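You operate a simulated robot arm through the tools that you are given. There is no shell and no other tool.

You are at the controls of a simulated two-armed robot. One attempt, no reset.

TASK
Take the lid off the clear tub that says "car soap" on the top of the wooden counter and lay it down there.
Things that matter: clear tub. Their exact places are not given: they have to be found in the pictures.

It is judged by the outcome, as a careful person would: the job done as asked, and still so three seconds after it is handed in. It fails if anything else is knocked over, pushed out of place, dropped, spilled or broken. Lids that push on must go on centred and level and be pressed home; caps that screw on are set level and turned clockwise until they are tight.

THE ROBOT
Two 6-joint arms with two-finger grippers on one trunk, on a base that moves. Base frame: it is fixed to the floor where the robot stands at the start and does not move with it; the origin is under the middle of the robot, x ahead of it, y to its left, z up. Readings come in m, degrees, newtons and seconds.
The left shoulder is at the start at [0.03, 0.178, 0.963], the right one opposite. With the tool pointing down near the work surface each hand reaches from about 0.1 to 0.78 m from the robot's upright axis, wherever it stands, measured 20 degrees to its own side. Places, roughly: clear tub [2.25, -0.25, 1]. Payload 2.54 kg a hand.
The tool frame of a hand sits at the grasp point between the pads (the TCP): z along the fingers, y along the line on which they close. The tips reach 0.03 m beyond it. The gripper opens to 0.116 m; its body begins 0.095 m behind the TCP.
Orientation is told as [roll, pitch, yaw] about the base's x, y, z axes, in that order, counted from this pose: with the fingers straight down and closing along the base's y, the tool's x points along the base's -x, its y along +y and its z along -z.

THE INTERFACE
- The arms move only by the tool servo_tool. It takes "left_series", "right_series" or both (then of equal length, played together; a hand with none holds still); each is one flat list of numbers, 7 for each row, row after row: the turn, a rotation vector about the base's x, y, z in degrees, then the shift along the base's x, y, z in m, then the closure in counts, from 0 (fully open) to 255 (shut). In form: [wx, wy, wz, dx, dy, dz, hand, wx, wy, wz, dx, dy, dz, hand, ...]. A call has 1 to 20 rows; each row shifts and turns the commanded pose from where the row before left it. Each row takes 0.2 s and may step no farther than 0.05 m and 8.6 degrees from the row before; otherwise, or with a gripper value out of range, the whole call is refused. Where a pose cannot be reached the arm comes as near as it can. A force on the tool above 40 N (or 10 N above the force at the start of the call, whichever is more), or a blocked arm, ends the call early, and 0.2 s more pass. The fingers move at their own pace (about 0.153 m/s each) and stop on an object; they squeeze with about 42 N. The grip force told is the motor's: it shows also when the fingers shut on nothing. Time passes only in rows, and 0.2 s behind the last, so rows that do not move let the fingers close. The reply holds the time, the measured pose of the TCP, the force on the tool along the base axes, the opening and the grip force, in the units named above and with some noise, with the torque about the TCP (base axes, N m) and any sound that the robot's microphone picked up.
- Cameras (640 x 400 px; columns grow to the right, rows downward): "scene" is now at [0.0563, 0.0146, 1.6999]; the picture's right is [0.16, -0.99, 0.00], its down [-0.62, -0.10, -0.78] and it looks along [0.77, 0.13, -0.63] (base axes); focal length 250 px, centre (320, 200). "left" rides on the left gripper at [0.069, 0.015, -0.122] in its tool frame; the picture's right is [-0.21, 0.98, 0.00], its down [-0.83, -0.18, -0.53] and it looks along [-0.52, -0.11, 0.85] (tool axes); focal length 251 px, centre (320, 200). "right" rides on the right gripper at [0.069, -0.015, -0.122] in its tool frame; the picture's right is [0.21, 0.98, 0.00], its down [-0.83, 0.18, -0.53] and it looks along [-0.52, 0.11, 0.85] (tool axes); focal length 251 px, centre (320, 200).
- get_image(camera): a new picture of that camera. It takes no simulated time.
- slide_trunk(by): moves the trunk up (or, below 0, down) by that many m; the arms and the scene camera ride with it, the base frame stays. It gives what a move gives, with no picture.
- roll_base(legs): drives the robot by 1 to 6 legs, each [ahead, left, turn to the left] in m, m and degrees, along the robot's own axes; the way and the turn of a leg run together, so that a leg with both is an arc; at most 1.5 m and 180 degrees a leg. The arms and the cameras ride along, it lands a little off, and it stops where it bumps. It gives what a move gives.
- aim_head(pan, tilt): turns the head with the scene camera to pan (to the left, within 143 degrees either way) and tilt (down, from -29 to 69), counted from straight ahead of the robot. It gives what a move gives.
- locate(camera, pixels): for up to 12 pixels [column, row] of the newest picture of that camera ("zoom" is the newest enlarged one), the place [x, y, z] in the base frame of the surface seen there, good to about 0.003 m. It takes no simulated time.
- inspect(camera, box): a new picture of the part [left, top, right, bottom] of that camera's present view, enlarged. It takes no simulated time.
- hand_in(): hands the job in; it is judged then, once.

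Leave the grippers open and the arms clear of the work at the hand-in unless told otherwise.

The tools are called after "Call:" as name(argument=value, ...) on one line, values as JSON. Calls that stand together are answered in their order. servo_tool: Moves the arms, as the interface text tells. Its arguments: {"type":"object","properties":{"left_series":{"type":"array","items":{"type":"number"}},"right_series":{"type":"array","items":{"type":"number"}}},"required":[]} The other tools are called the same way: slide_trunk (by) moves the trunk up or down; roll_base (legs) drives the base; aim_head (pan, tilt) turns the head that bears the scene camera; get_image (camera) takes a picture; locate (camera, pixels) gives the place of the surface under pixels of a picture; inspect (camera, box) takes an enlarged picture of a part of a camera's view; hand_in () hands the job in.

At the start:

```text
t: 0.0
left_ee_pos: [0.4413, 0.1516, 1.1897]
left_ee_rot: [0.0, -0.1, 0.0]
left_ft_force: [-0.1, -0.4, 0.2]
left_torque: [0.01, 0.01, -0.02]
left_finger_gap: 0.116
left_grip_force: 0.0
right_ee_pos: [0.4554, -0.1624, 1.1704]
right_ee_rot: [0.0, -0.1, 0.0]
right_ft_force: [1.1, -1.0, 0.2]
right_torque: [0.0, 0.03, 0.01]
right_finger_gap: 0.1158
right_grip_force: 0.0
trunk travel left (down, up): [-0.175, 0.365]
robot x, y, heading: [0.0015, -0.0008, -0.1]
head pan, tilt (commanded): [9.3, 38.7]
```

scene: 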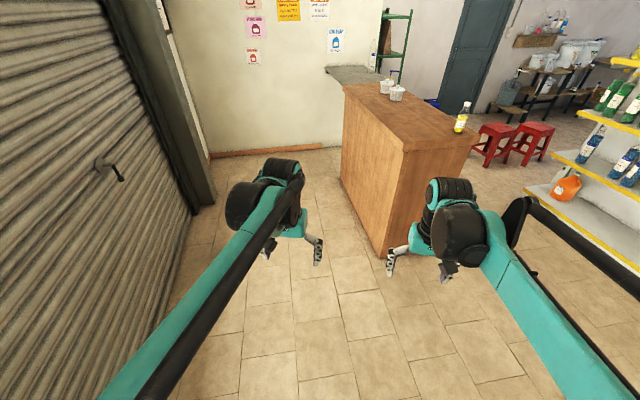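
right: 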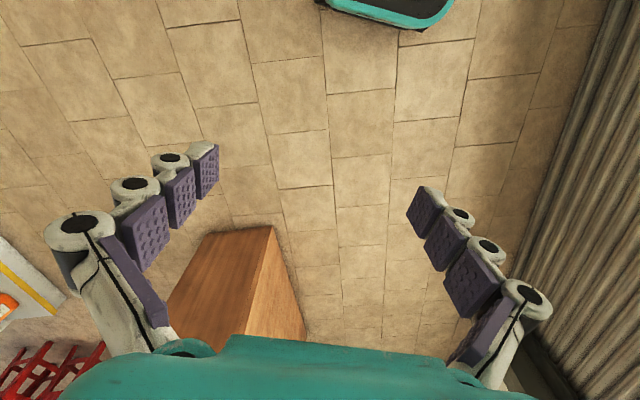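
left: 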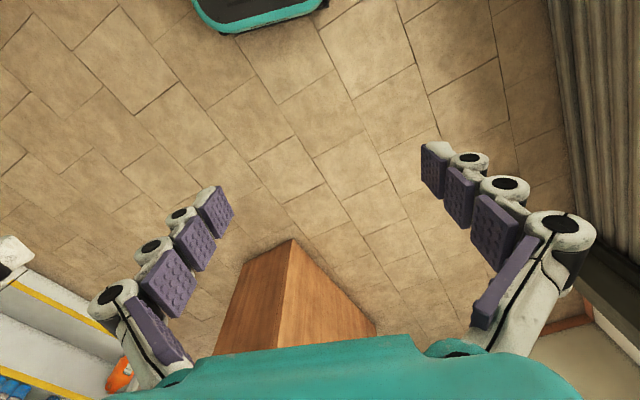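

I see a wooden counter ahead, with two small tubs near pixels (387,86) and (397,93) and a bottle at (462,118). I'll enlarge that area and locate the counter's corners and the tubs.

Call:
inspect(camera="scene", box=[320, 50, 500, 162])

Call:
get_image(camera="scene")

Call:
locate(camera="scene", pixels=[[387, 86], [397, 93], [462, 118], [345, 86], [405, 150], [478, 135], [382, 256], [342, 180], [400, 120], [360, 72]])

```text
3.56 times, centred on (410, 106) of scene
```

zoom: 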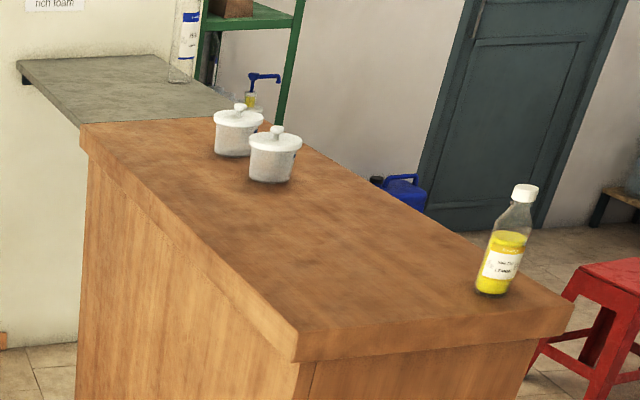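

```text
taken
```

scene: 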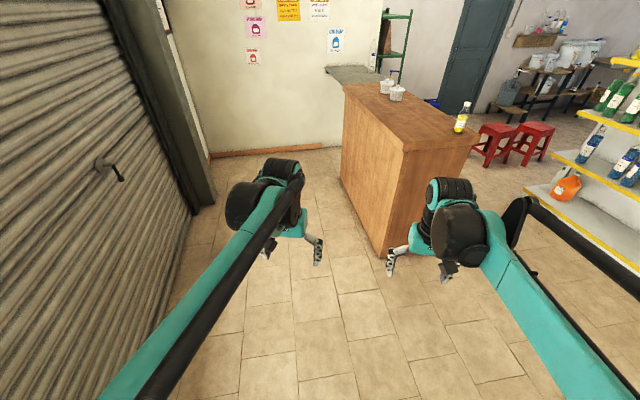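

```text
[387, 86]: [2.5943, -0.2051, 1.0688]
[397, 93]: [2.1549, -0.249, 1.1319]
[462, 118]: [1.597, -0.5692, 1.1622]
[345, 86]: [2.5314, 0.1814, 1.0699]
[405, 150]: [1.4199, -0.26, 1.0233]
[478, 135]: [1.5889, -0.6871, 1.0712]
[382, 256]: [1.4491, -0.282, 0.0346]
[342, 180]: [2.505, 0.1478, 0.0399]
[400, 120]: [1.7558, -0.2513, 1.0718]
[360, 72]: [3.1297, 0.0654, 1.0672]
```

Counter top is at about z=1.07, its near-left corner near (1.42,-0.26). Two white-lidded tubs stand near (2.2,-0.22). I'll enlarge more to see labels.

Call:
inspect(camera="scene", box=[372, 72, 412, 97])

Call:
inspect(camera="scene", box=[370, 60, 530, 160])

```text
16.00 times, centred on (392, 84) of scene
```

zoom: 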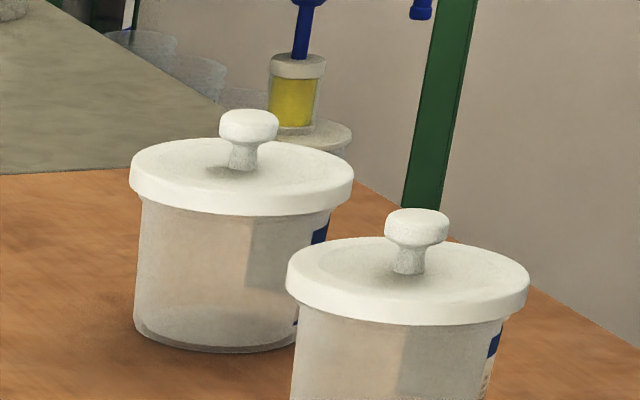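

```text
4.00 times, centred on (450, 110) of scene
```

zoom: 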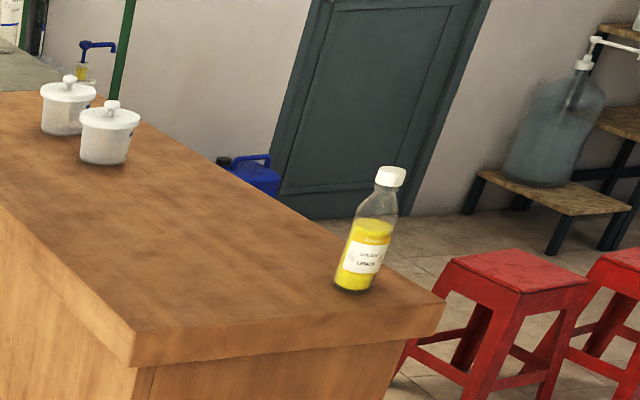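

Both tubs carry a label on their right side, facing away from me, so I must look from the other side of the counter. I'll look to the right to see what free floor there is.

Call:
aim_head(pan=-35, tilt=25)

Call:
get_image(camera="scene")

Call:
locate(camera="scene", pixels=[[250, 250], [320, 250], [400, 250], [250, 200], [320, 200], [400, 200], [150, 200], [200, 180], [300, 150], [400, 150]])

```text
t: 1.1
left_ee_pos: [0.4426, 0.1506, 1.1907]
left_ee_rot: [0.1, 0.0, -0.1]
left_ft_force: [-0.4, 0.0, -0.1]
left_torque: [0.0, 0.02, -0.02]
left_finger_gap: 0.116
left_grip_force: 0.0
right_ee_pos: [0.4551, -0.1617, 1.1718]
right_ee_rot: [0.0, 0.0, 0.0]
right_ft_force: [0.4, 0.2, 0.7]
right_torque: [-0.01, 0.0, -0.01]
right_finger_gap: 0.1161
right_grip_force: 0.0
trunk travel left (down, up): [-0.175, 0.365]
robot x, y, heading: [-0.0005, -0.0024, 0.2]
head pan, tilt (commanded): [-35.0, 25.0]
```

```text
taken
```

scene: 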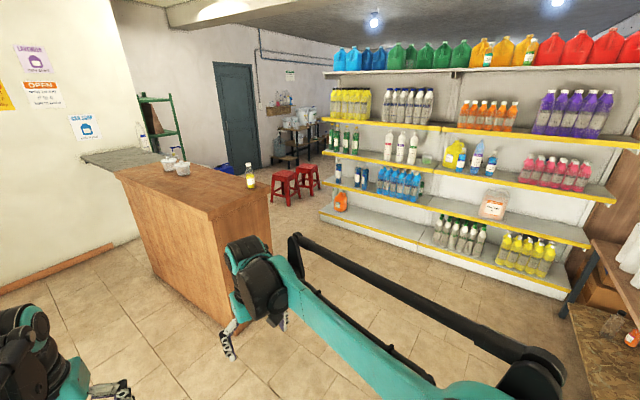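

```text
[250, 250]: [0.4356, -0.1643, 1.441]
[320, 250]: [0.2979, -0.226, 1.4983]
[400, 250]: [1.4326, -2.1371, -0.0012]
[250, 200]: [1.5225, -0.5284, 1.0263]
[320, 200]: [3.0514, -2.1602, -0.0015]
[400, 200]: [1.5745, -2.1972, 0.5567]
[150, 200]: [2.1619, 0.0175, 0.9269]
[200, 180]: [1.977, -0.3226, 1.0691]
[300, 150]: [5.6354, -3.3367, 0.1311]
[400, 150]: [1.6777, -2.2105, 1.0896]
```

The aisle to the right of the counter is open; two red stools stand near (285,185) and (307,178). I'll locate the stools, shelf and counter parts.

Call:
locate(camera="scene", pixels=[[285, 174], [275, 200], [298, 203], [288, 206], [307, 166], [300, 188], [319, 190], [271, 228], [322, 217], [270, 186], [250, 175], [227, 168]])

Call:
inspect(camera="scene", box=[80, 120, 360, 295])

```text
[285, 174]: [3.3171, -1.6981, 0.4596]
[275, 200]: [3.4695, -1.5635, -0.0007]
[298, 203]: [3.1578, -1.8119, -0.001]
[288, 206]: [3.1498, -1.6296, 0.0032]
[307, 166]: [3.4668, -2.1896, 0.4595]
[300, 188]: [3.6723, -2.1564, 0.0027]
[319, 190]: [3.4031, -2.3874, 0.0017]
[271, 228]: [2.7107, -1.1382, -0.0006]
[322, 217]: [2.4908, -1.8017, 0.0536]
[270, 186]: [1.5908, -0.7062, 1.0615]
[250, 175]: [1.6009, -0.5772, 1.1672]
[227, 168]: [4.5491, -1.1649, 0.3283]
```

```text
2.29 times, centred on (220, 208) of scene
```

zoom: 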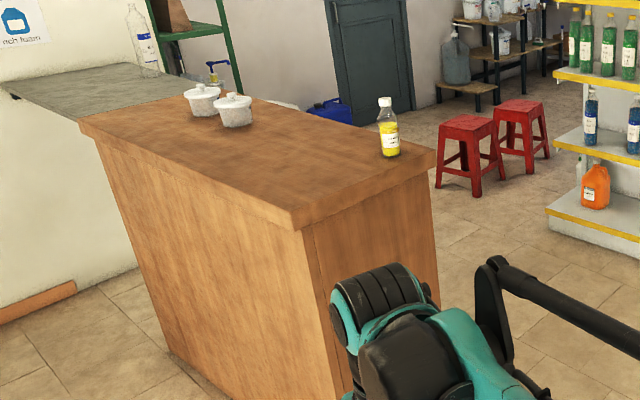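

The stools are at about (3.3,-1.65) and (3.5,-2.2), and the aisle between counter and shelf is about 1.36 m wide and clear. I'll raise the trunk so the arms pass above everything on the counter, and look further right for obstacles.

Call:
slide_trunk(by=0.25)

Call:
aim_head(pan=-75, tilt=40)

Call:
get_image(camera="scene")

```text
t: 3.7
left_ee_pos: [0.4424, 0.1508, 1.4388]
left_ee_rot: [0.0, 0.0, 0.0]
left_ft_force: [-0.6, -0.7, 0.1]
left_torque: [0.01, 0.03, 0.01]
left_finger_gap: 0.1158
left_grip_force: 0.1
right_ee_pos: [0.4564, -0.1618, 1.4195]
right_ee_rot: [0.0, 0.0, 0.0]
right_ft_force: [0.7, -0.2, -1.0]
right_torque: [0.0, -0.01, -0.02]
right_finger_gap: 0.1159
right_grip_force: 0.1
trunk travel left (down, up): [-0.425, 0.115]
robot x, y, heading: [-0.0006, -0.0012, -0.2]
head pan, tilt (commanded): [-35.0, 25.0]
```

```text
t: 4.8
left_ee_pos: [0.441, 0.1512, 1.4394]
left_ee_rot: [0.0, 0.0, -0.1]
left_ft_force: [-0.7, 0.3, -0.9]
left_torque: [-0.01, -0.05, 0.01]
left_finger_gap: 0.1161
left_grip_force: 0.1
right_ee_pos: [0.4565, -0.1622, 1.4203]
right_ee_rot: [0.0, 0.0, 0.1]
right_ft_force: [1.5, -0.4, 1.0]
right_torque: [0.0, -0.02, 0.0]
right_finger_gap: 0.1162
right_grip_force: 0.1
trunk travel left (down, up): [-0.425, 0.115]
robot x, y, heading: [0.0004, -0.0005, 0.2]
head pan, tilt (commanded): [-75.0, 40.0]
```

```text
taken
```

scene: 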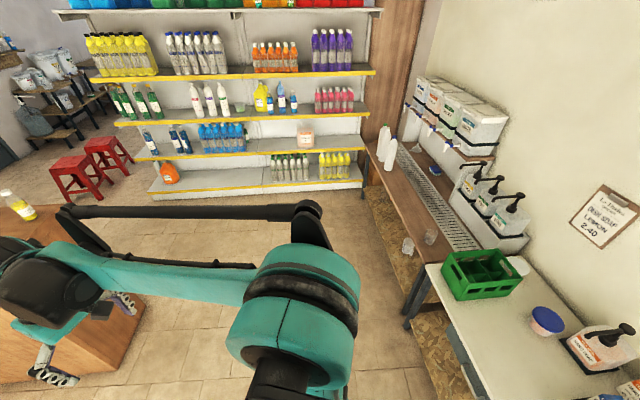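

There's a bench along the right wall. I'll locate its near edge and the shelf foot to be sure the path is clear.

Call:
locate(camera="scene", pixels=[[405, 320], [428, 270], [365, 150], [370, 195], [250, 195], [155, 205], [380, 250], [470, 370]])

```text
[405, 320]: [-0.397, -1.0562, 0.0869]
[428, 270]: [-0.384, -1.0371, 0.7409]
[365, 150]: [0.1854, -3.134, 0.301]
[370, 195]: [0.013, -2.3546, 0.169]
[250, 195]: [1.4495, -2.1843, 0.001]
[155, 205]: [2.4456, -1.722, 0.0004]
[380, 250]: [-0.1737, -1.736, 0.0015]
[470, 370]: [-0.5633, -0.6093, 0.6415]
```

The bench is well behind the path (around x −0.4), so it's clear. I'll drive around the near end of the counter into the aisle.

Call:
roll_base(legs=[[0, 0, -51], [0.8, 0, 0], [0.8, 0, 0], [0, 0, 46.5]])

Call:
aim_head(pan=20, tilt=35)

Call:
get_image(camera="scene")

```text
t: 17.4
left_ee_pos: [1.4151, -1.1938, 1.4403]
left_ee_rot: [0.0, 0.0, -6.9]
left_ft_force: [-0.2, -0.1, 0.5]
left_torque: [-0.01, -0.01, 0.03]
left_finger_gap: 0.1161
left_grip_force: 0.1
right_ee_pos: [1.3927, -1.5068, 1.4207]
right_ee_rot: [0.0, 0.0, -6.9]
right_ft_force: [-0.6, -0.3, -0.3]
right_torque: [-0.01, 0.02, 0.01]
right_finger_gap: 0.1159
right_grip_force: 0.0
trunk travel left (down, up): [-0.425, 0.115]
robot x, y, heading: [0.9631, -1.2893, -7.0]
head pan, tilt (commanded): [-75.0, 40.0]
```

```text
t: 19.2
left_ee_pos: [1.4165, -1.1941, 1.4402]
left_ee_rot: [0.0, -0.1, -6.9]
left_ft_force: [0.6, -1.4, -0.3]
left_torque: [-0.01, -0.02, 0.01]
left_finger_gap: 0.1159
left_grip_force: 0.0
right_ee_pos: [1.393, -1.5065, 1.4206]
right_ee_rot: [0.0, 0.0, -6.9]
right_ft_force: [0.2, 0.7, -0.2]
right_torque: [0.0, 0.0, 0.01]
right_finger_gap: 0.1159
right_grip_force: 0.0
trunk travel left (down, up): [-0.425, 0.115]
robot x, y, heading: [0.9585, -1.2949, -6.8]
head pan, tilt (commanded): [20.0, 35.0]
```

```text
taken
```

scene: 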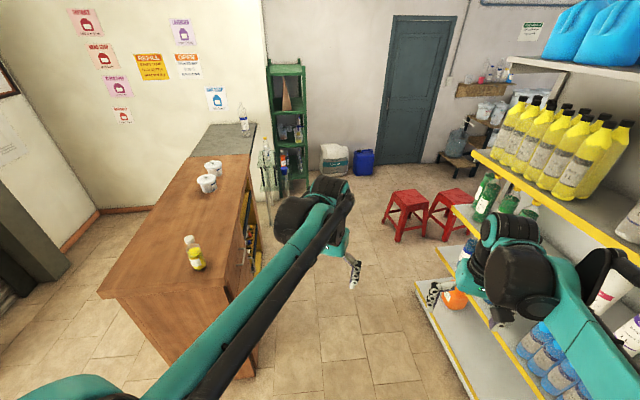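

I'm at (0.96,-1.29). The aisle is open; the counter's right side has shelves with goods in it. I'll turn parallel to the counter, drive in along the aisle's middle, then turn to face the counter.

Call:
roll_base(legs=[[0, 0, 28.4], [0.835, -0.28, 0]])

Call:
aim_head(pan=35, tilt=35)

Call:
get_image(camera="scene")

```text
t: 25.2
left_ee_pos: [2.1762, -0.916, 1.44]
left_ee_rot: [0.0, 0.0, 23.3]
left_ft_force: [-0.2, 0.2, 0.2]
left_torque: [-0.03, 0.02, 0.01]
left_finger_gap: 0.1159
left_grip_force: 0.1
right_ee_pos: [2.3155, -1.1975, 1.4207]
right_ee_rot: [0.0, 0.1, 23.2]
right_ft_force: [0.3, 1.0, 0.5]
right_torque: [0.0, 0.0, 0.01]
right_finger_gap: 0.1161
right_grip_force: 0.0
trunk travel left (down, up): [-0.425, 0.115]
robot x, y, heading: [1.8306, -1.2294, 23.2]
head pan, tilt (commanded): [20.0, 35.0]
```

```text
t: 26.0
left_ee_pos: [2.1778, -0.9163, 1.4402]
left_ee_rot: [-0.1, 0.0, 23.2]
left_ft_force: [1.3, 0.9, -1.2]
left_torque: [0.01, 0.01, -0.01]
left_finger_gap: 0.1159
left_grip_force: 0.1
right_ee_pos: [2.3151, -1.1965, 1.4197]
right_ee_rot: [0.0, 0.0, 23.2]
right_ft_force: [0.0, 0.0, -0.2]
right_torque: [0.02, 0.0, -0.02]
right_finger_gap: 0.116
right_grip_force: 0.1
trunk travel left (down, up): [-0.425, 0.115]
robot x, y, heading: [1.8325, -1.2285, 23.3]
head pan, tilt (commanded): [35.0, 35.0]
```

```text
taken
```

scene: 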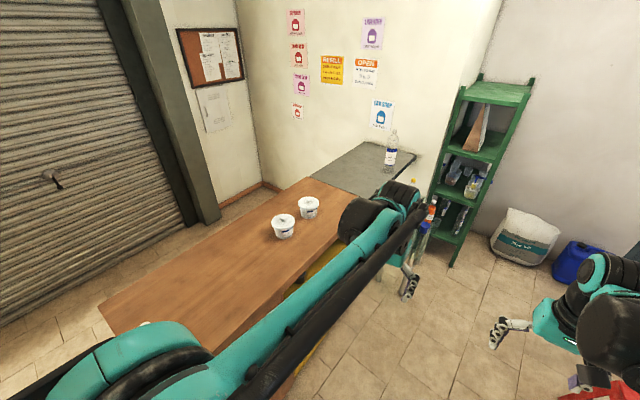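

I can see both tubs at (284,226) and (308,207), with labels toward me. I'll enlarge them and locate.

Call:
inspect(camera="scene", box=[260, 185, 340, 235])

Call:
locate(camera="scene", pixels=[[284, 218], [308, 200], [285, 245], [310, 222], [298, 230], [320, 260]])

```text
8.00 times, centred on (300, 210) of scene
```

zoom: 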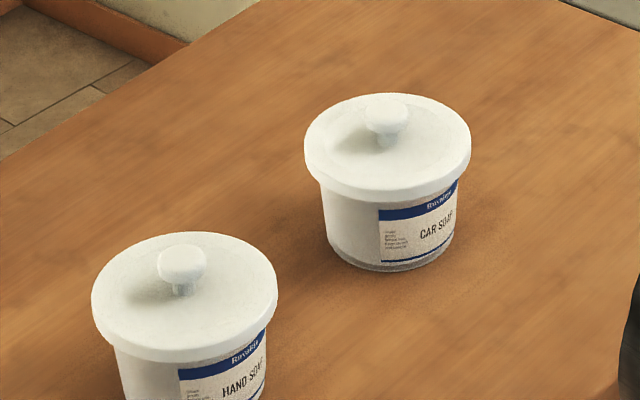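

```text
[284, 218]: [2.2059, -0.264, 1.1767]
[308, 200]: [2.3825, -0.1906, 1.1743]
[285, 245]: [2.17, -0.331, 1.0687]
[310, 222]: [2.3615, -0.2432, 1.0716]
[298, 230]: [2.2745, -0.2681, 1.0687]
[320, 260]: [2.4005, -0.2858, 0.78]
```

The far tub (308,207) reads "CAR SOAP", at about (2.38,-0.19); the nearer one is "HAND SOAP". I'll check the green shelf and other things near my stopping place.

Call:
locate(camera="scene", pixels=[[452, 264], [470, 150], [432, 215], [520, 260], [575, 265], [390, 160], [412, 158], [365, 145], [310, 180], [100, 305]])

```text
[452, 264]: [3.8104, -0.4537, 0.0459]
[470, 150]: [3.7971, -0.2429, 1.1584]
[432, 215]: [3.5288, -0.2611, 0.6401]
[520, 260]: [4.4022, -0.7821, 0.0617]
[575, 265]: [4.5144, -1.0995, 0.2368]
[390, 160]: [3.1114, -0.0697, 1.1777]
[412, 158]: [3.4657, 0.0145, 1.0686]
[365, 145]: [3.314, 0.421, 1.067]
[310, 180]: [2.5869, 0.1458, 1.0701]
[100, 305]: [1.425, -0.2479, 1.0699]
```

All those are over 0.7 m beyond. I'll drive on 0.7 m and turn to face the counter.

Call:
roll_base(legs=[[0.71, -0.08, 0], [0, 0, 88.3]])

Call:
aim_head(pan=0, tilt=50)

Call:
get_image(camera="scene")

```text
t: 33.6
left_ee_pos: [2.202, -0.6667, 1.4405]
left_ee_rot: [-0.1, 0.0, 111.6]
left_ft_force: [-0.1, 0.7, -0.6]
left_torque: [0.01, 0.01, 0.0]
left_finger_gap: 0.1158
left_grip_force: 0.2
right_ee_pos: [2.4864, -0.5375, 1.4214]
right_ee_rot: [-0.1, -0.1, 111.6]
right_ft_force: [0.0, 0.8, -0.7]
right_torque: [0.02, -0.02, -0.01]
right_finger_gap: 0.1159
right_grip_force: 0.1
trunk travel left (down, up): [-0.425, 0.115]
robot x, y, heading: [2.5044, -1.0211, 111.5]
head pan, tilt (commanded): [35.0, 35.0]
```

```text
t: 34.6
left_ee_pos: [2.2018, -0.6654, 1.44]
left_ee_rot: [-0.1, 0.0, 111.6]
left_ft_force: [0.6, 0.7, 0.0]
left_torque: [0.0, -0.04, 0.02]
left_finger_gap: 0.1162
left_grip_force: 0.1
right_ee_pos: [2.4878, -0.5367, 1.4201]
right_ee_rot: [0.0, 0.0, 111.5]
right_ft_force: [-0.2, -0.7, -0.2]
right_torque: [0.02, 0.0, -0.02]
right_finger_gap: 0.116
right_grip_force: 0.1
trunk travel left (down, up): [-0.425, 0.115]
robot x, y, heading: [2.5025, -1.0223, 111.8]
head pan, tilt (commanded): [0.0, 50.0]
```

```text
taken
```

scene: 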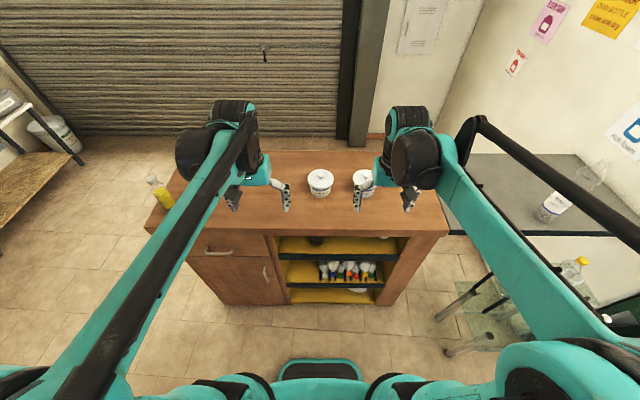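

I now face the counter's open side. The hand-soap tub is at (320,183), the car-soap tub at (364,180). I'll enlarge them and locate the counter edge and the base's front edge.

Call:
inspect(camera="scene", box=[290, 155, 394, 220])

Call:
locate(camera="scene", pixels=[[320, 357], [300, 362], [300, 225], [340, 225], [320, 300], [447, 228], [440, 154], [186, 152], [147, 231], [345, 160], [340, 200]])

```text
6.15 times, centred on (342, 188) of scene
```

zoom: 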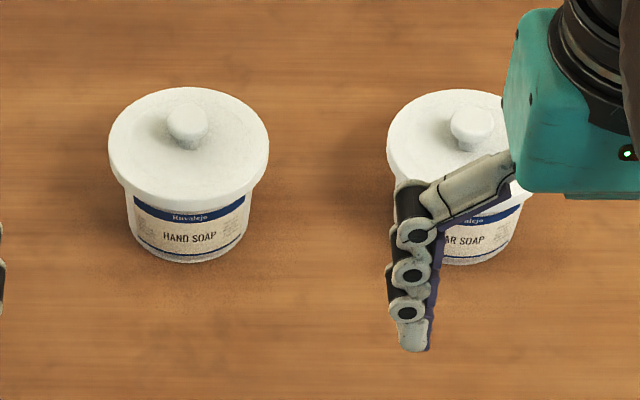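

```text
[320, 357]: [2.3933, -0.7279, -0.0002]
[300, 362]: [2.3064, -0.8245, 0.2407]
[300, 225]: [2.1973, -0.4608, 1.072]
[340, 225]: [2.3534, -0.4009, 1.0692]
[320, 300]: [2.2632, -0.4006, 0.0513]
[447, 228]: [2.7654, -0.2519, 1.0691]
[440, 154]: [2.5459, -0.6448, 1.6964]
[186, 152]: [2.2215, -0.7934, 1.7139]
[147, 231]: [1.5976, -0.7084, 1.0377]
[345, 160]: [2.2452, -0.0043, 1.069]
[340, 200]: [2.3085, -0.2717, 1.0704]
```

I'll get the exact places of both knobs and lids from the enlarged picture.

Call:
locate(camera="zoom", pixels=[[472, 118], [465, 140], [187, 116], [392, 145], [455, 93], [110, 140], [268, 145], [190, 90], [190, 205], [188, 258], [435, 165], [470, 262]])

```text
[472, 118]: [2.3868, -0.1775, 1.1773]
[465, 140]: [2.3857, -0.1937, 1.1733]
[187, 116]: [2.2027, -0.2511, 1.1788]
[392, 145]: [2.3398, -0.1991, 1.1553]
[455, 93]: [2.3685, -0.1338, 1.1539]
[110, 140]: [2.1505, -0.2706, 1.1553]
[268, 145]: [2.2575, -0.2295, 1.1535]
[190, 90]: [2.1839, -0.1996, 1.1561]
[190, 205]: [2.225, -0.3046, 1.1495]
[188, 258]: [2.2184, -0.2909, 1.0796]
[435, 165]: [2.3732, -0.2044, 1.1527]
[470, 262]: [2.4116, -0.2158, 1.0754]
```

The car-soap lid is about 0.115 m wide with its top at z≈1.154; its knob centre is about (2.388,-0.182) with its top at 1.178. I'll drive 0.25 m ahead (base front stays about 0.12 m short of the counter, hands well above the tubs).

Call:
roll_base(legs=[[0.25, 0, 0]])

Call:
get_image(camera="scene")

Call:
get_image(camera="right")

```text
t: 36.5
left_ee_pos: [2.1066, -0.4247, 1.4406]
left_ee_rot: [0.0, -0.2, 111.4]
left_ft_force: [-0.5, 0.5, -0.4]
left_torque: [-0.03, 0.0, 0.03]
left_finger_gap: 0.1158
left_grip_force: 0.1
right_ee_pos: [2.3936, -0.2972, 1.4215]
right_ee_rot: [0.0, 0.0, 111.6]
right_ft_force: [-0.3, -0.4, 0.0]
right_torque: [0.02, -0.01, -0.01]
right_finger_gap: 0.1159
right_grip_force: 0.1
trunk travel left (down, up): [-0.425, 0.115]
robot x, y, heading: [2.4095, -0.7795, 111.2]
head pan, tilt (commanded): [0.0, 50.0]
```

```text
taken
```

scene: 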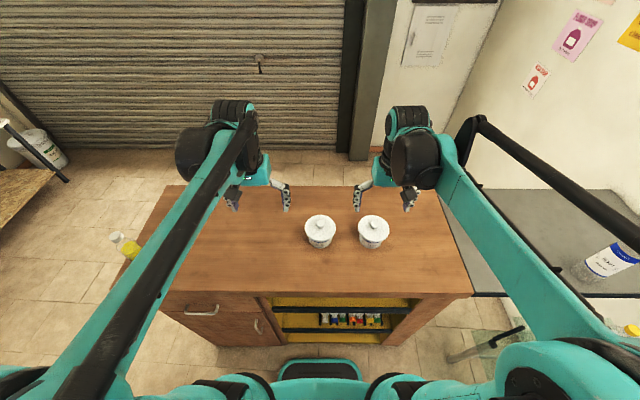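

```text
taken
```

right: 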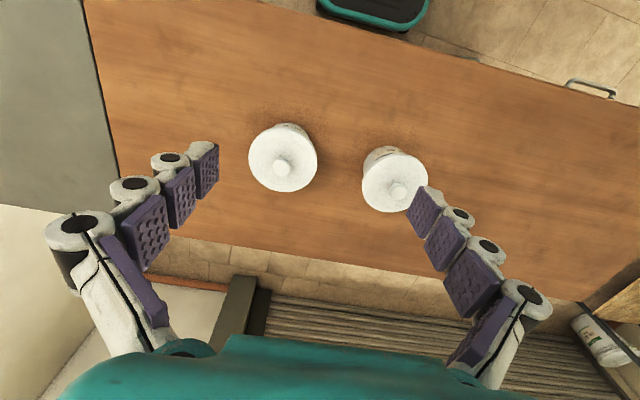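

Both tubs are clearly visible: in the right camera car soap is at (283,157) and hand soap at (395,180). I'll enlarge and locate the knob from both views.

Call:
inspect(camera="scene", box=[296, 205, 400, 270])

Call:
locate(camera="right", pixels=[[281, 168], [283, 157], [250, 157], [316, 157], [283, 125], [283, 191], [398, 192], [393, 178], [300, 60]])

Call:
inspect(camera="right", box=[235, 110, 331, 170])

```text
6.15 times, centred on (348, 238) of scene
```

zoom: 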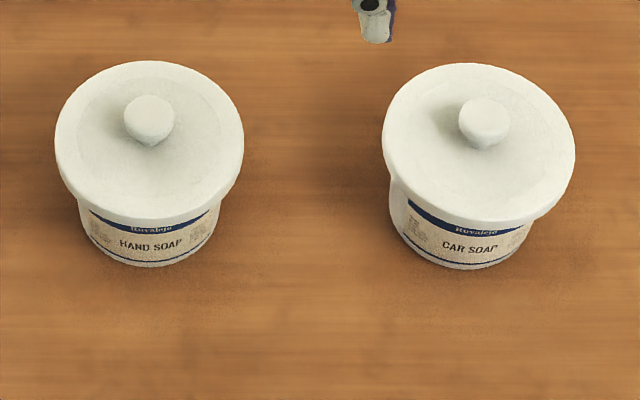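

```text
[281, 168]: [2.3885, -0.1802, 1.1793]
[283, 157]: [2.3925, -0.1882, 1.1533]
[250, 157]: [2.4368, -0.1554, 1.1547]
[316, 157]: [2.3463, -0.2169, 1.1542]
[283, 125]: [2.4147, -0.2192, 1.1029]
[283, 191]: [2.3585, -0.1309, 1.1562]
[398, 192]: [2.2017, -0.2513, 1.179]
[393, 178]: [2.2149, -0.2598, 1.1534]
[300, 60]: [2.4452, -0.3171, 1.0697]
```

```text
6.67 times, centred on (283, 140) of right
```

zoom: 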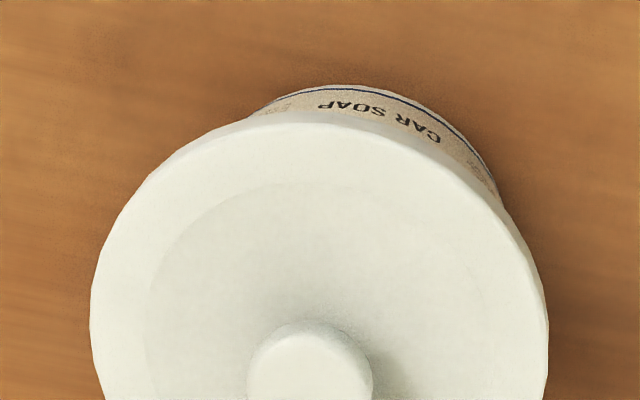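

I'll take an enlargement centred on the knob to pin its centre.

Call:
inspect(camera="right", box=[243, 120, 323, 195])

```text
5.33 times, centred on (283, 158) of right
```

zoom: 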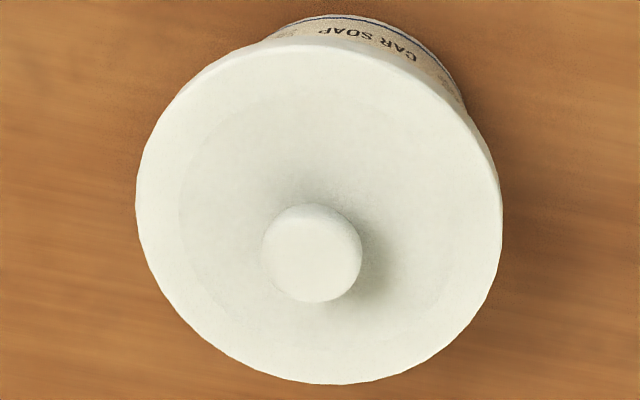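

The knob top is centred near (313,258) in this enlargement. I'll locate its edges and the lid rim.

Call:
locate(camera="zoom", pixels=[[313, 258], [270, 258], [352, 258], [313, 212], [313, 296], [140, 215], [497, 215], [320, 378], [310, 60], [300, 140], [200, 200], [420, 300]])

```text
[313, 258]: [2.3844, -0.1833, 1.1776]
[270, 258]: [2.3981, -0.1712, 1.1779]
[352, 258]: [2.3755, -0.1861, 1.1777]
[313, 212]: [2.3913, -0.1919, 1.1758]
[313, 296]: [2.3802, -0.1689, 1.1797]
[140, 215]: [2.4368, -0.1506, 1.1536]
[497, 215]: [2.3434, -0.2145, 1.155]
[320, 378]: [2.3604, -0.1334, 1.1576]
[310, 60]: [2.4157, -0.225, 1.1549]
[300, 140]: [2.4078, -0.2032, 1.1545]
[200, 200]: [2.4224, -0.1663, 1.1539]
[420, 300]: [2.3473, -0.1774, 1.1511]
```

The lid centre is about (2.387,-0.181), lid top z 1.154, knob top 1.178, knob about 0.028 m wide. I'll bring the right hand over the knob, half-closing the fingers, and come down to about 0.04 m above grasp height.

Call:
servo_tool(right_series=[0, 0, 0, -0.0016, 0.029, 0, 60, 0, 0, 0, -0.0016, 0.029, 0, 110, 0, 0, 0, -0.0017, 0.029, 0, 110, 0, 0, 0, -0.0017, 0.029, 0, 110, 0, 0, 0, 0, 0, -0.0325, 110, 0, 0, 0, 0, 0, -0.0325, 110, 0, 0, 0, 0, 0, -0.0325, 110, 0, 0, 0, 0, 0, -0.0325, 110, 0, 0, 0, 0, 0, -0.0325, 110, 0, 0, 0, 0, 0, -0.0325, 110, 0, 0, 0, 0, 0, 0, 110])

Call:
get_image(camera="right")

Call:
get_image(camera="scene")

```text
t: 38.9
left_ee_pos: [2.1068, -0.4246, 1.4394]
left_ee_rot: [0.0, 0.0, 111.5]
left_ft_force: [0.2, -0.7, -0.9]
left_torque: [0.02, -0.01, -0.01]
left_finger_gap: 0.1161
left_grip_force: 0.0
right_ee_pos: [2.3883, -0.181, 1.226]
right_ee_rot: [0.0, -0.1, 111.5]
right_ft_force: [-0.7, -0.6, 0.3]
right_torque: [0.04, -0.04, -0.01]
right_finger_gap: 0.0661
right_grip_force: 0.1
trunk travel left (down, up): [-0.425, 0.115]
robot x, y, heading: [2.4092, -0.7823, 111.5]
head pan, tilt (commanded): [0.0, 50.0]
```

```text
taken
```

right: 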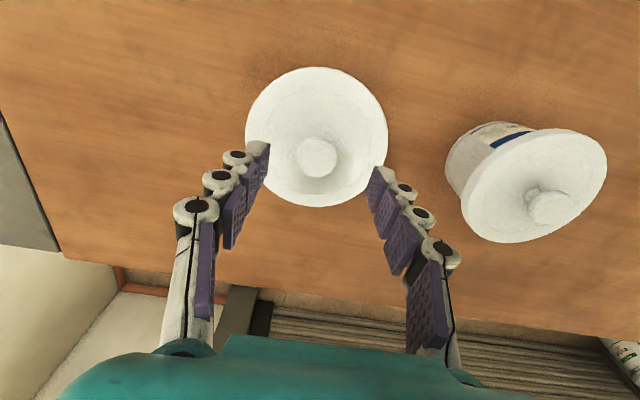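

```text
taken
```

scene: 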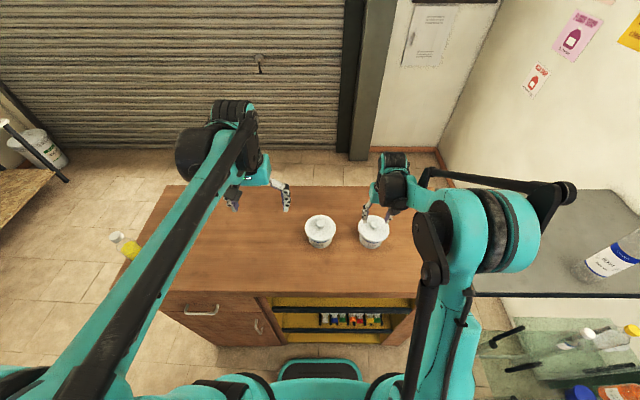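

The knob at (317,157) is roughly midway between the fingertips at (258,150) and (380,175). I'll re-check its exact place from this close view and check the elbow clearance.

Call:
inspect(camera="right", box=[236, 60, 396, 215])

Call:
locate(camera="right", pixels=[[317, 157], [297, 157], [335, 157], [317, 138], [317, 174], [248, 130], [387, 135], [316, 69], [316, 204], [262, 146], [377, 170]])

Call:
locate(camera="scene", pixels=[[500, 240], [565, 195], [535, 245], [610, 262], [430, 270], [367, 195], [394, 165]])

```text
2.58 times, centred on (316, 138) of right
```

zoom: 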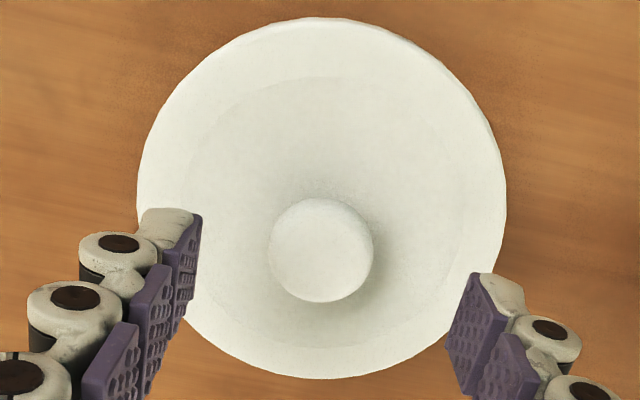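

```text
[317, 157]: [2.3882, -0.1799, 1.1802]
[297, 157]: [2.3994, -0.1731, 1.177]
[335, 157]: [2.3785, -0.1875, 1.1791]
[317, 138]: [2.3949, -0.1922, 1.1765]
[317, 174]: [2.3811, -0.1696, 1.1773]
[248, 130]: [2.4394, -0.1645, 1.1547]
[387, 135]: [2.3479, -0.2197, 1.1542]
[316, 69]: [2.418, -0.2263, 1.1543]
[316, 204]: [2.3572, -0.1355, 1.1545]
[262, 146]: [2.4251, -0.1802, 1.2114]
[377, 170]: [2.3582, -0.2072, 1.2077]
```

```text
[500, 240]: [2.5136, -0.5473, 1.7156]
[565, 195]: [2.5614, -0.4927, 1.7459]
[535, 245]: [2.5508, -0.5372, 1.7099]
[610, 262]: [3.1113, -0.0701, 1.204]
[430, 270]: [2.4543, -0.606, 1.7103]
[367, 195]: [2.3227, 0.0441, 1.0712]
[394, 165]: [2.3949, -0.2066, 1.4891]
```

The knob centre reads (2.388,-0.180) and the hand is at (2.388,-0.181) — well aligned; elbow is high and clear. I'll lower the hand 0.036 m in small steps.

Call:
servo_tool(right_series=[0, 0, 0, 0, 0.0005, -0.015, 110, 0, 0, 0, 0, 0, -0.01, 110, 0, 0, 0, 0, 0, -0.007, 110, 0, 0, 0, 0, 0, -0.004, 110, 0, 0, 0, 0, 0, 0, 110])

Call:
get_image(camera="right")

Call:
inspect(camera="scene", box=[330, 180, 426, 240])

```text
t: 40.0
left_ee_pos: [2.1065, -0.4246, 1.4386]
left_ee_rot: [0.1, -0.1, 111.4]
left_ft_force: [-0.3, 0.2, -0.7]
left_torque: [-0.01, -0.02, -0.02]
left_finger_gap: 0.116
left_grip_force: 0.1
right_ee_pos: [2.3863, -0.1809, 1.1901]
right_ee_rot: [0.0, 0.0, 111.5]
right_ft_force: [0.0, -0.8, 0.4]
right_torque: [-0.01, -0.02, -0.03]
right_finger_gap: 0.0659
right_grip_force: 0.1
trunk travel left (down, up): [-0.425, 0.115]
robot x, y, heading: [2.4068, -0.7829, 111.6]
head pan, tilt (commanded): [0.0, 50.0]
```

```text
taken
```

right: 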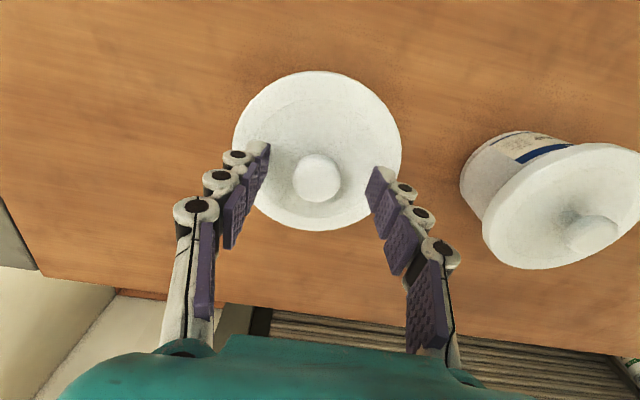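

```text
6.67 times, centred on (378, 210) of scene
```

zoom: 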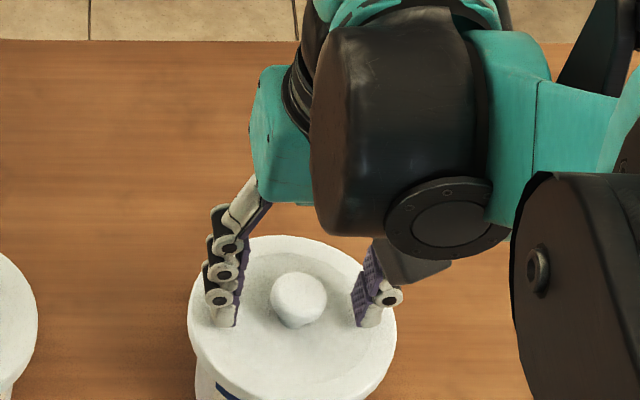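

The fingers straddle the knob just above the lid. I'll go 2 mm lower and close slowly on the knob.

Call:
servo_tool(right_series=[0, 0, 0, 0, 0, -0.002, 110, 0, 0, 0, 0, 0, 0, 150, 0, 0, 0, 0, 0, 0, 175, 0, 0, 0, 0, 0, 0, 190, 0, 0, 0, 0, 0, 0, 200, 0, 0, 0, 0, 0, 0, 220, 0, 0, 0, 0, 0, 0, 255, 0, 0, 0, 0, 0, 0, 255, 0, 0, 0, 0, 0, 0, 255])

Call:
inspect(camera="right", box=[220, 55, 420, 255])

Call:
inspect(camera="scene", box=[330, 195, 426, 255])

```text
t: 42.0
left_ee_pos: [2.107, -0.4251, 1.4406]
left_ee_rot: [0.0, -0.1, 111.5]
left_ft_force: [0.4, -0.9, 0.9]
left_torque: [0.0, -0.01, -0.01]
left_finger_gap: 0.1161
left_grip_force: 0.1
right_ee_pos: [2.3861, -0.1804, 1.1872]
right_ee_rot: [0.1, 0.0, 111.5]
right_ft_force: [0.1, -0.1, 0.7]
right_torque: [0.02, 0.02, -0.01]
right_finger_gap: 0.026
right_grip_force: 42.5
trunk travel left (down, up): [-0.425, 0.115]
robot x, y, heading: [2.4073, -0.7784, 111.6]
head pan, tilt (commanded): [0.0, 50.0]
```

```text
2.00 times, centred on (320, 155) of right
```

zoom: 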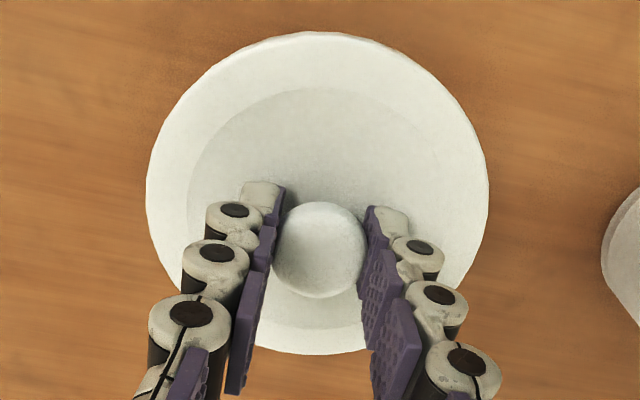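

```text
6.67 times, centred on (378, 225) of scene
```

zoom: 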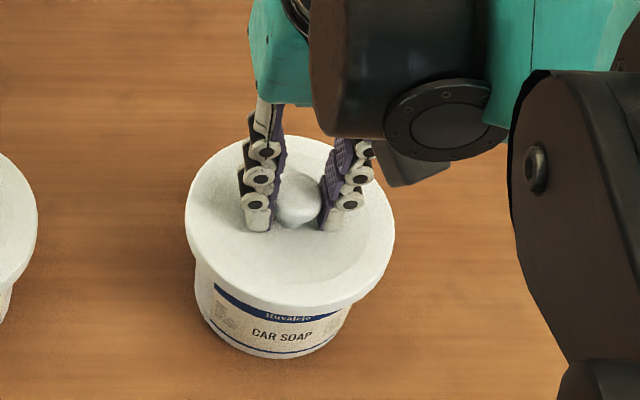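

The knob is held (gap 0.026, 42 N). I'll lift very slowly, a few millimetres, watching the force for whether the lid is stuck.

Call:
servo_tool(right_series=[0, 0, 0, 0, 0, 0.001, 255, 0, 0, 0, 0, 0, 0.001, 255, 0, 0, 0, 0, 0, 0.001, 255, 0, 0, 0, 0, 0, 0, 255])

Call:
inspect(camera="scene", box=[330, 195, 426, 255])

```text
t: 43.0
left_ee_pos: [2.1071, -0.4245, 1.4392]
left_ee_rot: [0.0, 0.0, 111.5]
left_ft_force: [0.2, -0.1, 0.1]
left_torque: [0.0, -0.04, 0.01]
left_finger_gap: 0.116
left_grip_force: 0.1
right_ee_pos: [2.3858, -0.1809, 1.1916]
right_ee_rot: [0.0, 0.0, 111.5]
right_ft_force: [0.3, 0.0, -0.9]
right_torque: [0.01, 0.01, 0.01]
right_finger_gap: 0.0251
right_grip_force: 42.0
trunk travel left (down, up): [-0.425, 0.115]
robot x, y, heading: [2.4093, -0.7777, 111.5]
head pan, tilt (commanded): [0.0, 50.0]
```

```text
6.67 times, centred on (378, 225) of scene
```

zoom: 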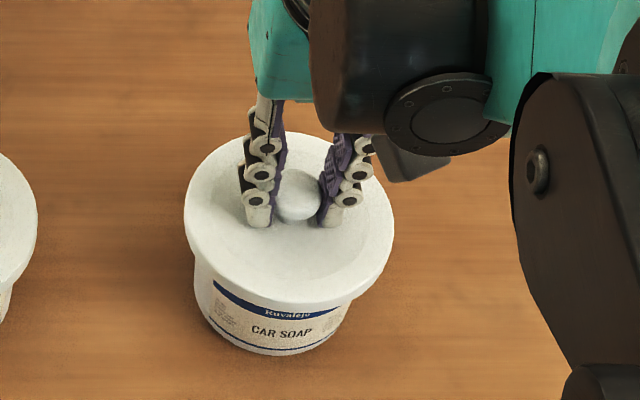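

The force barely changed (about 1.5 N) and more of the label shows beneath the rim. I'll zoom closer to see whether the tub's bottom has left the counter.

Call:
inspect(camera="scene", box=[354, 220, 394, 255])

Call:
servo_tool(right_series=[0, 0, 0, 0, 0, 0.001, 255, 0, 0, 0, 0, 0, 0.001, 255, 0, 0, 0, 0, 0, 0.001, 255, 0, 0, 0, 0, 0, 0, 255])

Call:
inspect(camera="scene", box=[354, 220, 394, 255])

```text
11.43 times, centred on (374, 238) of scene
```

zoom: 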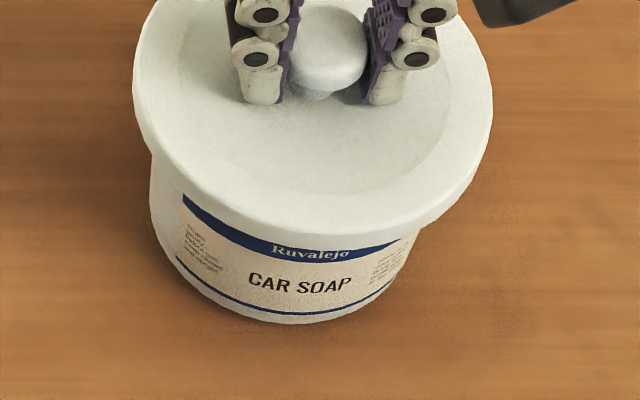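

```text
t: 44.0
left_ee_pos: [2.1066, -0.4244, 1.4387]
left_ee_rot: [0.1, 0.0, 111.5]
left_ft_force: [1.3, 0.6, -0.2]
left_torque: [-0.01, 0.03, 0.0]
left_finger_gap: 0.1161
left_grip_force: 0.1
right_ee_pos: [2.3871, -0.1806, 1.1939]
right_ee_rot: [0.0, 0.1, 111.6]
right_ft_force: [-0.8, 0.0, -0.1]
right_torque: [0.02, 0.02, 0.0]
right_finger_gap: 0.0252
right_grip_force: 41.9
trunk travel left (down, up): [-0.425, 0.115]
robot x, y, heading: [2.41, -0.78, 111.7]
head pan, tilt (commanded): [0.0, 50.0]
```

```text
11.43 times, centred on (374, 238) of scene
```

zoom: 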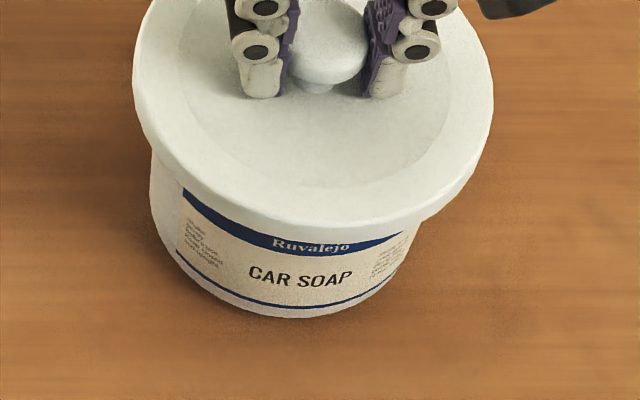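

The label text has also moved up in the picture (rows 285→277), so the tub may be rising with the lid. I'll check the tub's foot and the locate readings closely.

Call:
inspect(camera="scene", box=[358, 236, 390, 256])

Call:
locate(camera="zoom", pixels=[[330, 180], [330, 220], [330, 235], [330, 245], [330, 250], [330, 255], [330, 260], [330, 265], [330, 270], [330, 280], [330, 300], [330, 350]])

Call:
get_image(camera="left")

```text
16.00 times, centred on (374, 246) of scene
```

zoom: 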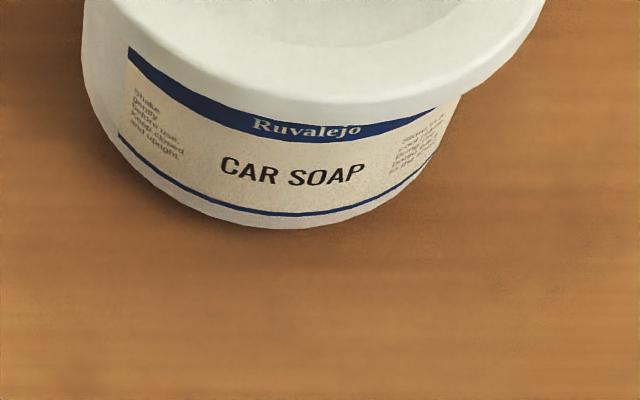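

```text
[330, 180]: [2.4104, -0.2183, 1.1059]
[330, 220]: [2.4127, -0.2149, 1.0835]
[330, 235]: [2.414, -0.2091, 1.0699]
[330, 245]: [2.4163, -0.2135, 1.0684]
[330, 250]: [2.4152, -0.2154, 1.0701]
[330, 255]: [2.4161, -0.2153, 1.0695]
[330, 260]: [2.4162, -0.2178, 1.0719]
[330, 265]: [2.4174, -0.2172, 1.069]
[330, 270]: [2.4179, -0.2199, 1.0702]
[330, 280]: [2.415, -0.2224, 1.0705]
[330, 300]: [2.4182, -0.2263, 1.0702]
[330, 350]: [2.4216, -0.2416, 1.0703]
```

```text
taken
```

left: 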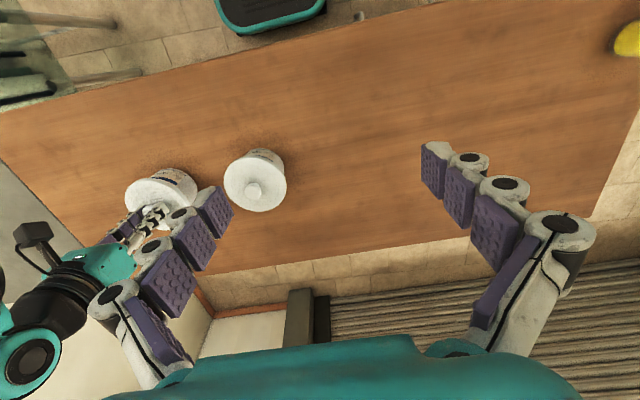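

The counter is seen under the tub's foot (row 235 gives counter at y −0.209 while the tub wall is at −0.215), so the whole tub is rising with the lid: it's a tight push-on lid. I'll set the tub gently back down 6 mm and then use the other hand to hold the tub body.

Call:
servo_tool(right_series=[0, 0, 0, 0, 0, -0.0015, 255, 0, 0, 0, 0, 0, -0.0015, 255, 0, 0, 0, 0, 0, -0.0015, 255, 0, 0, 0, 0, 0, -0.001, 255, 0, 0, 0, 0, 0, 0, 255])

Call:
inspect(camera="scene", box=[358, 236, 390, 256])

Call:
locate(camera="zoom", pixels=[[310, 200], [310, 220], [310, 230], [310, 235], [310, 240], [310, 245], [310, 250], [310, 255], [310, 260], [310, 270]])

```text
t: 45.2
left_ee_pos: [2.1074, -0.4241, 1.4402]
left_ee_rot: [0.0, 0.0, 111.7]
left_ft_force: [-0.1, 0.5, 0.0]
left_torque: [0.01, 0.0, 0.0]
left_finger_gap: 0.1159
left_grip_force: 0.2
right_ee_pos: [2.3863, -0.1794, 1.1878]
right_ee_rot: [0.0, 0.0, 111.4]
right_ft_force: [-0.5, 0.6, 3.6]
right_torque: [0.07, 0.2, -0.05]
right_finger_gap: 0.0257
right_grip_force: 41.6
trunk travel left (down, up): [-0.425, 0.115]
robot x, y, heading: [2.4082, -0.7792, 111.5]
head pan, tilt (commanded): [0.0, 50.0]
```

```text
16.00 times, centred on (374, 246) of scene
```

zoom: 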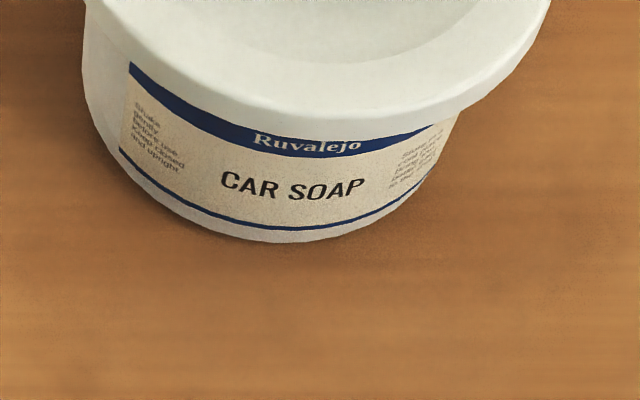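

```text
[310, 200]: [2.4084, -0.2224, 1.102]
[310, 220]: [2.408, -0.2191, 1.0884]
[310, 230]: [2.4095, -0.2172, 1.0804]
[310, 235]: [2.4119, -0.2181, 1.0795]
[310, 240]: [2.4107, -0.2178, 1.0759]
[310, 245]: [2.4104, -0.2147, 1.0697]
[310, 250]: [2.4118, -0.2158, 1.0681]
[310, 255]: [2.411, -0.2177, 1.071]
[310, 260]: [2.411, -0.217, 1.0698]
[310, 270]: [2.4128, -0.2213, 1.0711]
```

The tub stands on the counter again (3.6 N upward contact). I'll ease off, open the fingers and lift the hand straight up clear.

Call:
servo_tool(right_series=[0, 0, 0, 0, 0, 0.0005, 255, 0, 0, 0, 0, 0, 0, 180, 0, 0, 0, 0, 0, 0, 110, 0, 0, 0, 0, 0, 0, 110, 0, 0, 0, 0, 0, 0.01, 110, 0, 0, 0, 0, 0, 0.03, 110, 0, 0, 0, 0, 0, 0.04, 110, 0, 0, 0, 0, 0, 0.05, 110, 0, 0, 0, 0, 0, 0.05, 110, 0, 0, 0, 0, 0, 0.05, 110])

Call:
get_image(camera="scene")

Call:
locate(camera="scene", pixels=[[500, 335], [560, 350], [600, 335], [455, 350], [472, 296], [440, 330], [410, 340], [520, 380], [373, 222], [320, 224]])

```text
t: 47.5
left_ee_pos: [2.1065, -0.4248, 1.4395]
left_ee_rot: [0.0, 0.0, 111.5]
left_ft_force: [-0.1, 0.3, -0.2]
left_torque: [0.01, -0.03, 0.0]
left_finger_gap: 0.1161
left_grip_force: 0.1
right_ee_pos: [2.3858, -0.1786, 1.4187]
right_ee_rot: [-0.1, 0.0, 111.6]
right_ft_force: [1.0, 0.0, -0.5]
right_torque: [0.02, 0.06, -0.03]
right_finger_gap: 0.066
right_grip_force: 0.0
trunk travel left (down, up): [-0.425, 0.115]
robot x, y, heading: [2.4098, -0.7795, 111.7]
head pan, tilt (commanded): [0.0, 50.0]
```

```text
taken
```

scene: 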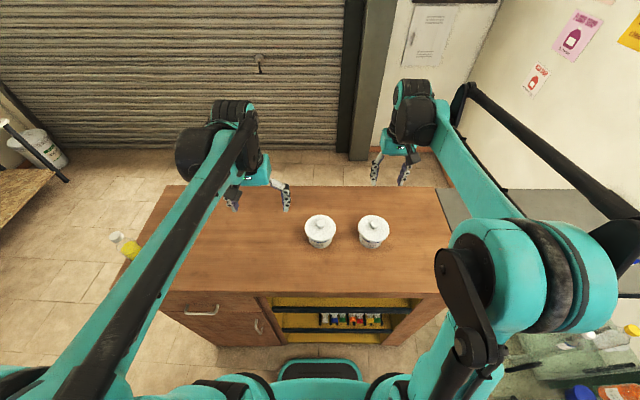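

```text
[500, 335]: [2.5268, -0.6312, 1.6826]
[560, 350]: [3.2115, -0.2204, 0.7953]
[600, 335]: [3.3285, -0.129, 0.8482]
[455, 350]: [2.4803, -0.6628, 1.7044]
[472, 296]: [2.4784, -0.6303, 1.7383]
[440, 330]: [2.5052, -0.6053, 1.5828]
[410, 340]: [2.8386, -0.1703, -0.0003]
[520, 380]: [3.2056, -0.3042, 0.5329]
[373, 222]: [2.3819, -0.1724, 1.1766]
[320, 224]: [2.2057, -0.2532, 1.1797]
```

Both tubs stand in place. I'll strafe the base 0.2 m to the right so the car-soap tub is in front of the middle, so that one hand can hold the tub body and the other pull the lid.

Call:
roll_base(legs=[[0, -0.2, 0]])

Call:
get_image(camera="scene")

```text
t: 49.0
left_ee_pos: [2.2928, -0.3524, 1.4399]
left_ee_rot: [-0.1, 0.0, 111.5]
left_ft_force: [-0.3, -0.7, 0.1]
left_torque: [-0.02, -0.05, 0.01]
left_finger_gap: 0.1158
left_grip_force: 0.0
right_ee_pos: [2.5706, -0.1061, 1.4185]
right_ee_rot: [0.0, 0.0, 111.4]
right_ft_force: [-0.8, -0.5, 0.1]
right_torque: [-0.01, 0.01, 0.0]
right_finger_gap: 0.0661
right_grip_force: 0.0
trunk travel left (down, up): [-0.425, 0.115]
robot x, y, heading: [2.5968, -0.7092, 111.5]
head pan, tilt (commanded): [0.0, 50.0]
```

```text
taken
```

scene: 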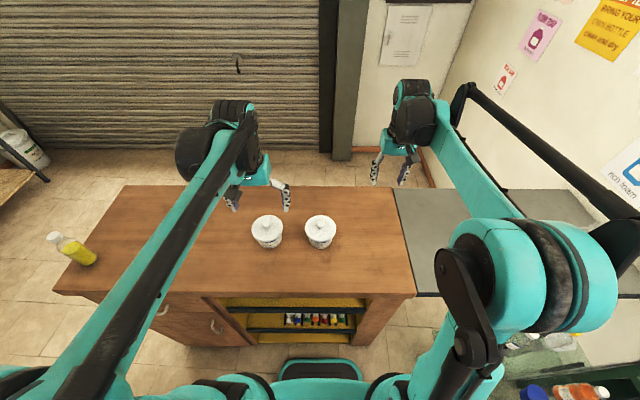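

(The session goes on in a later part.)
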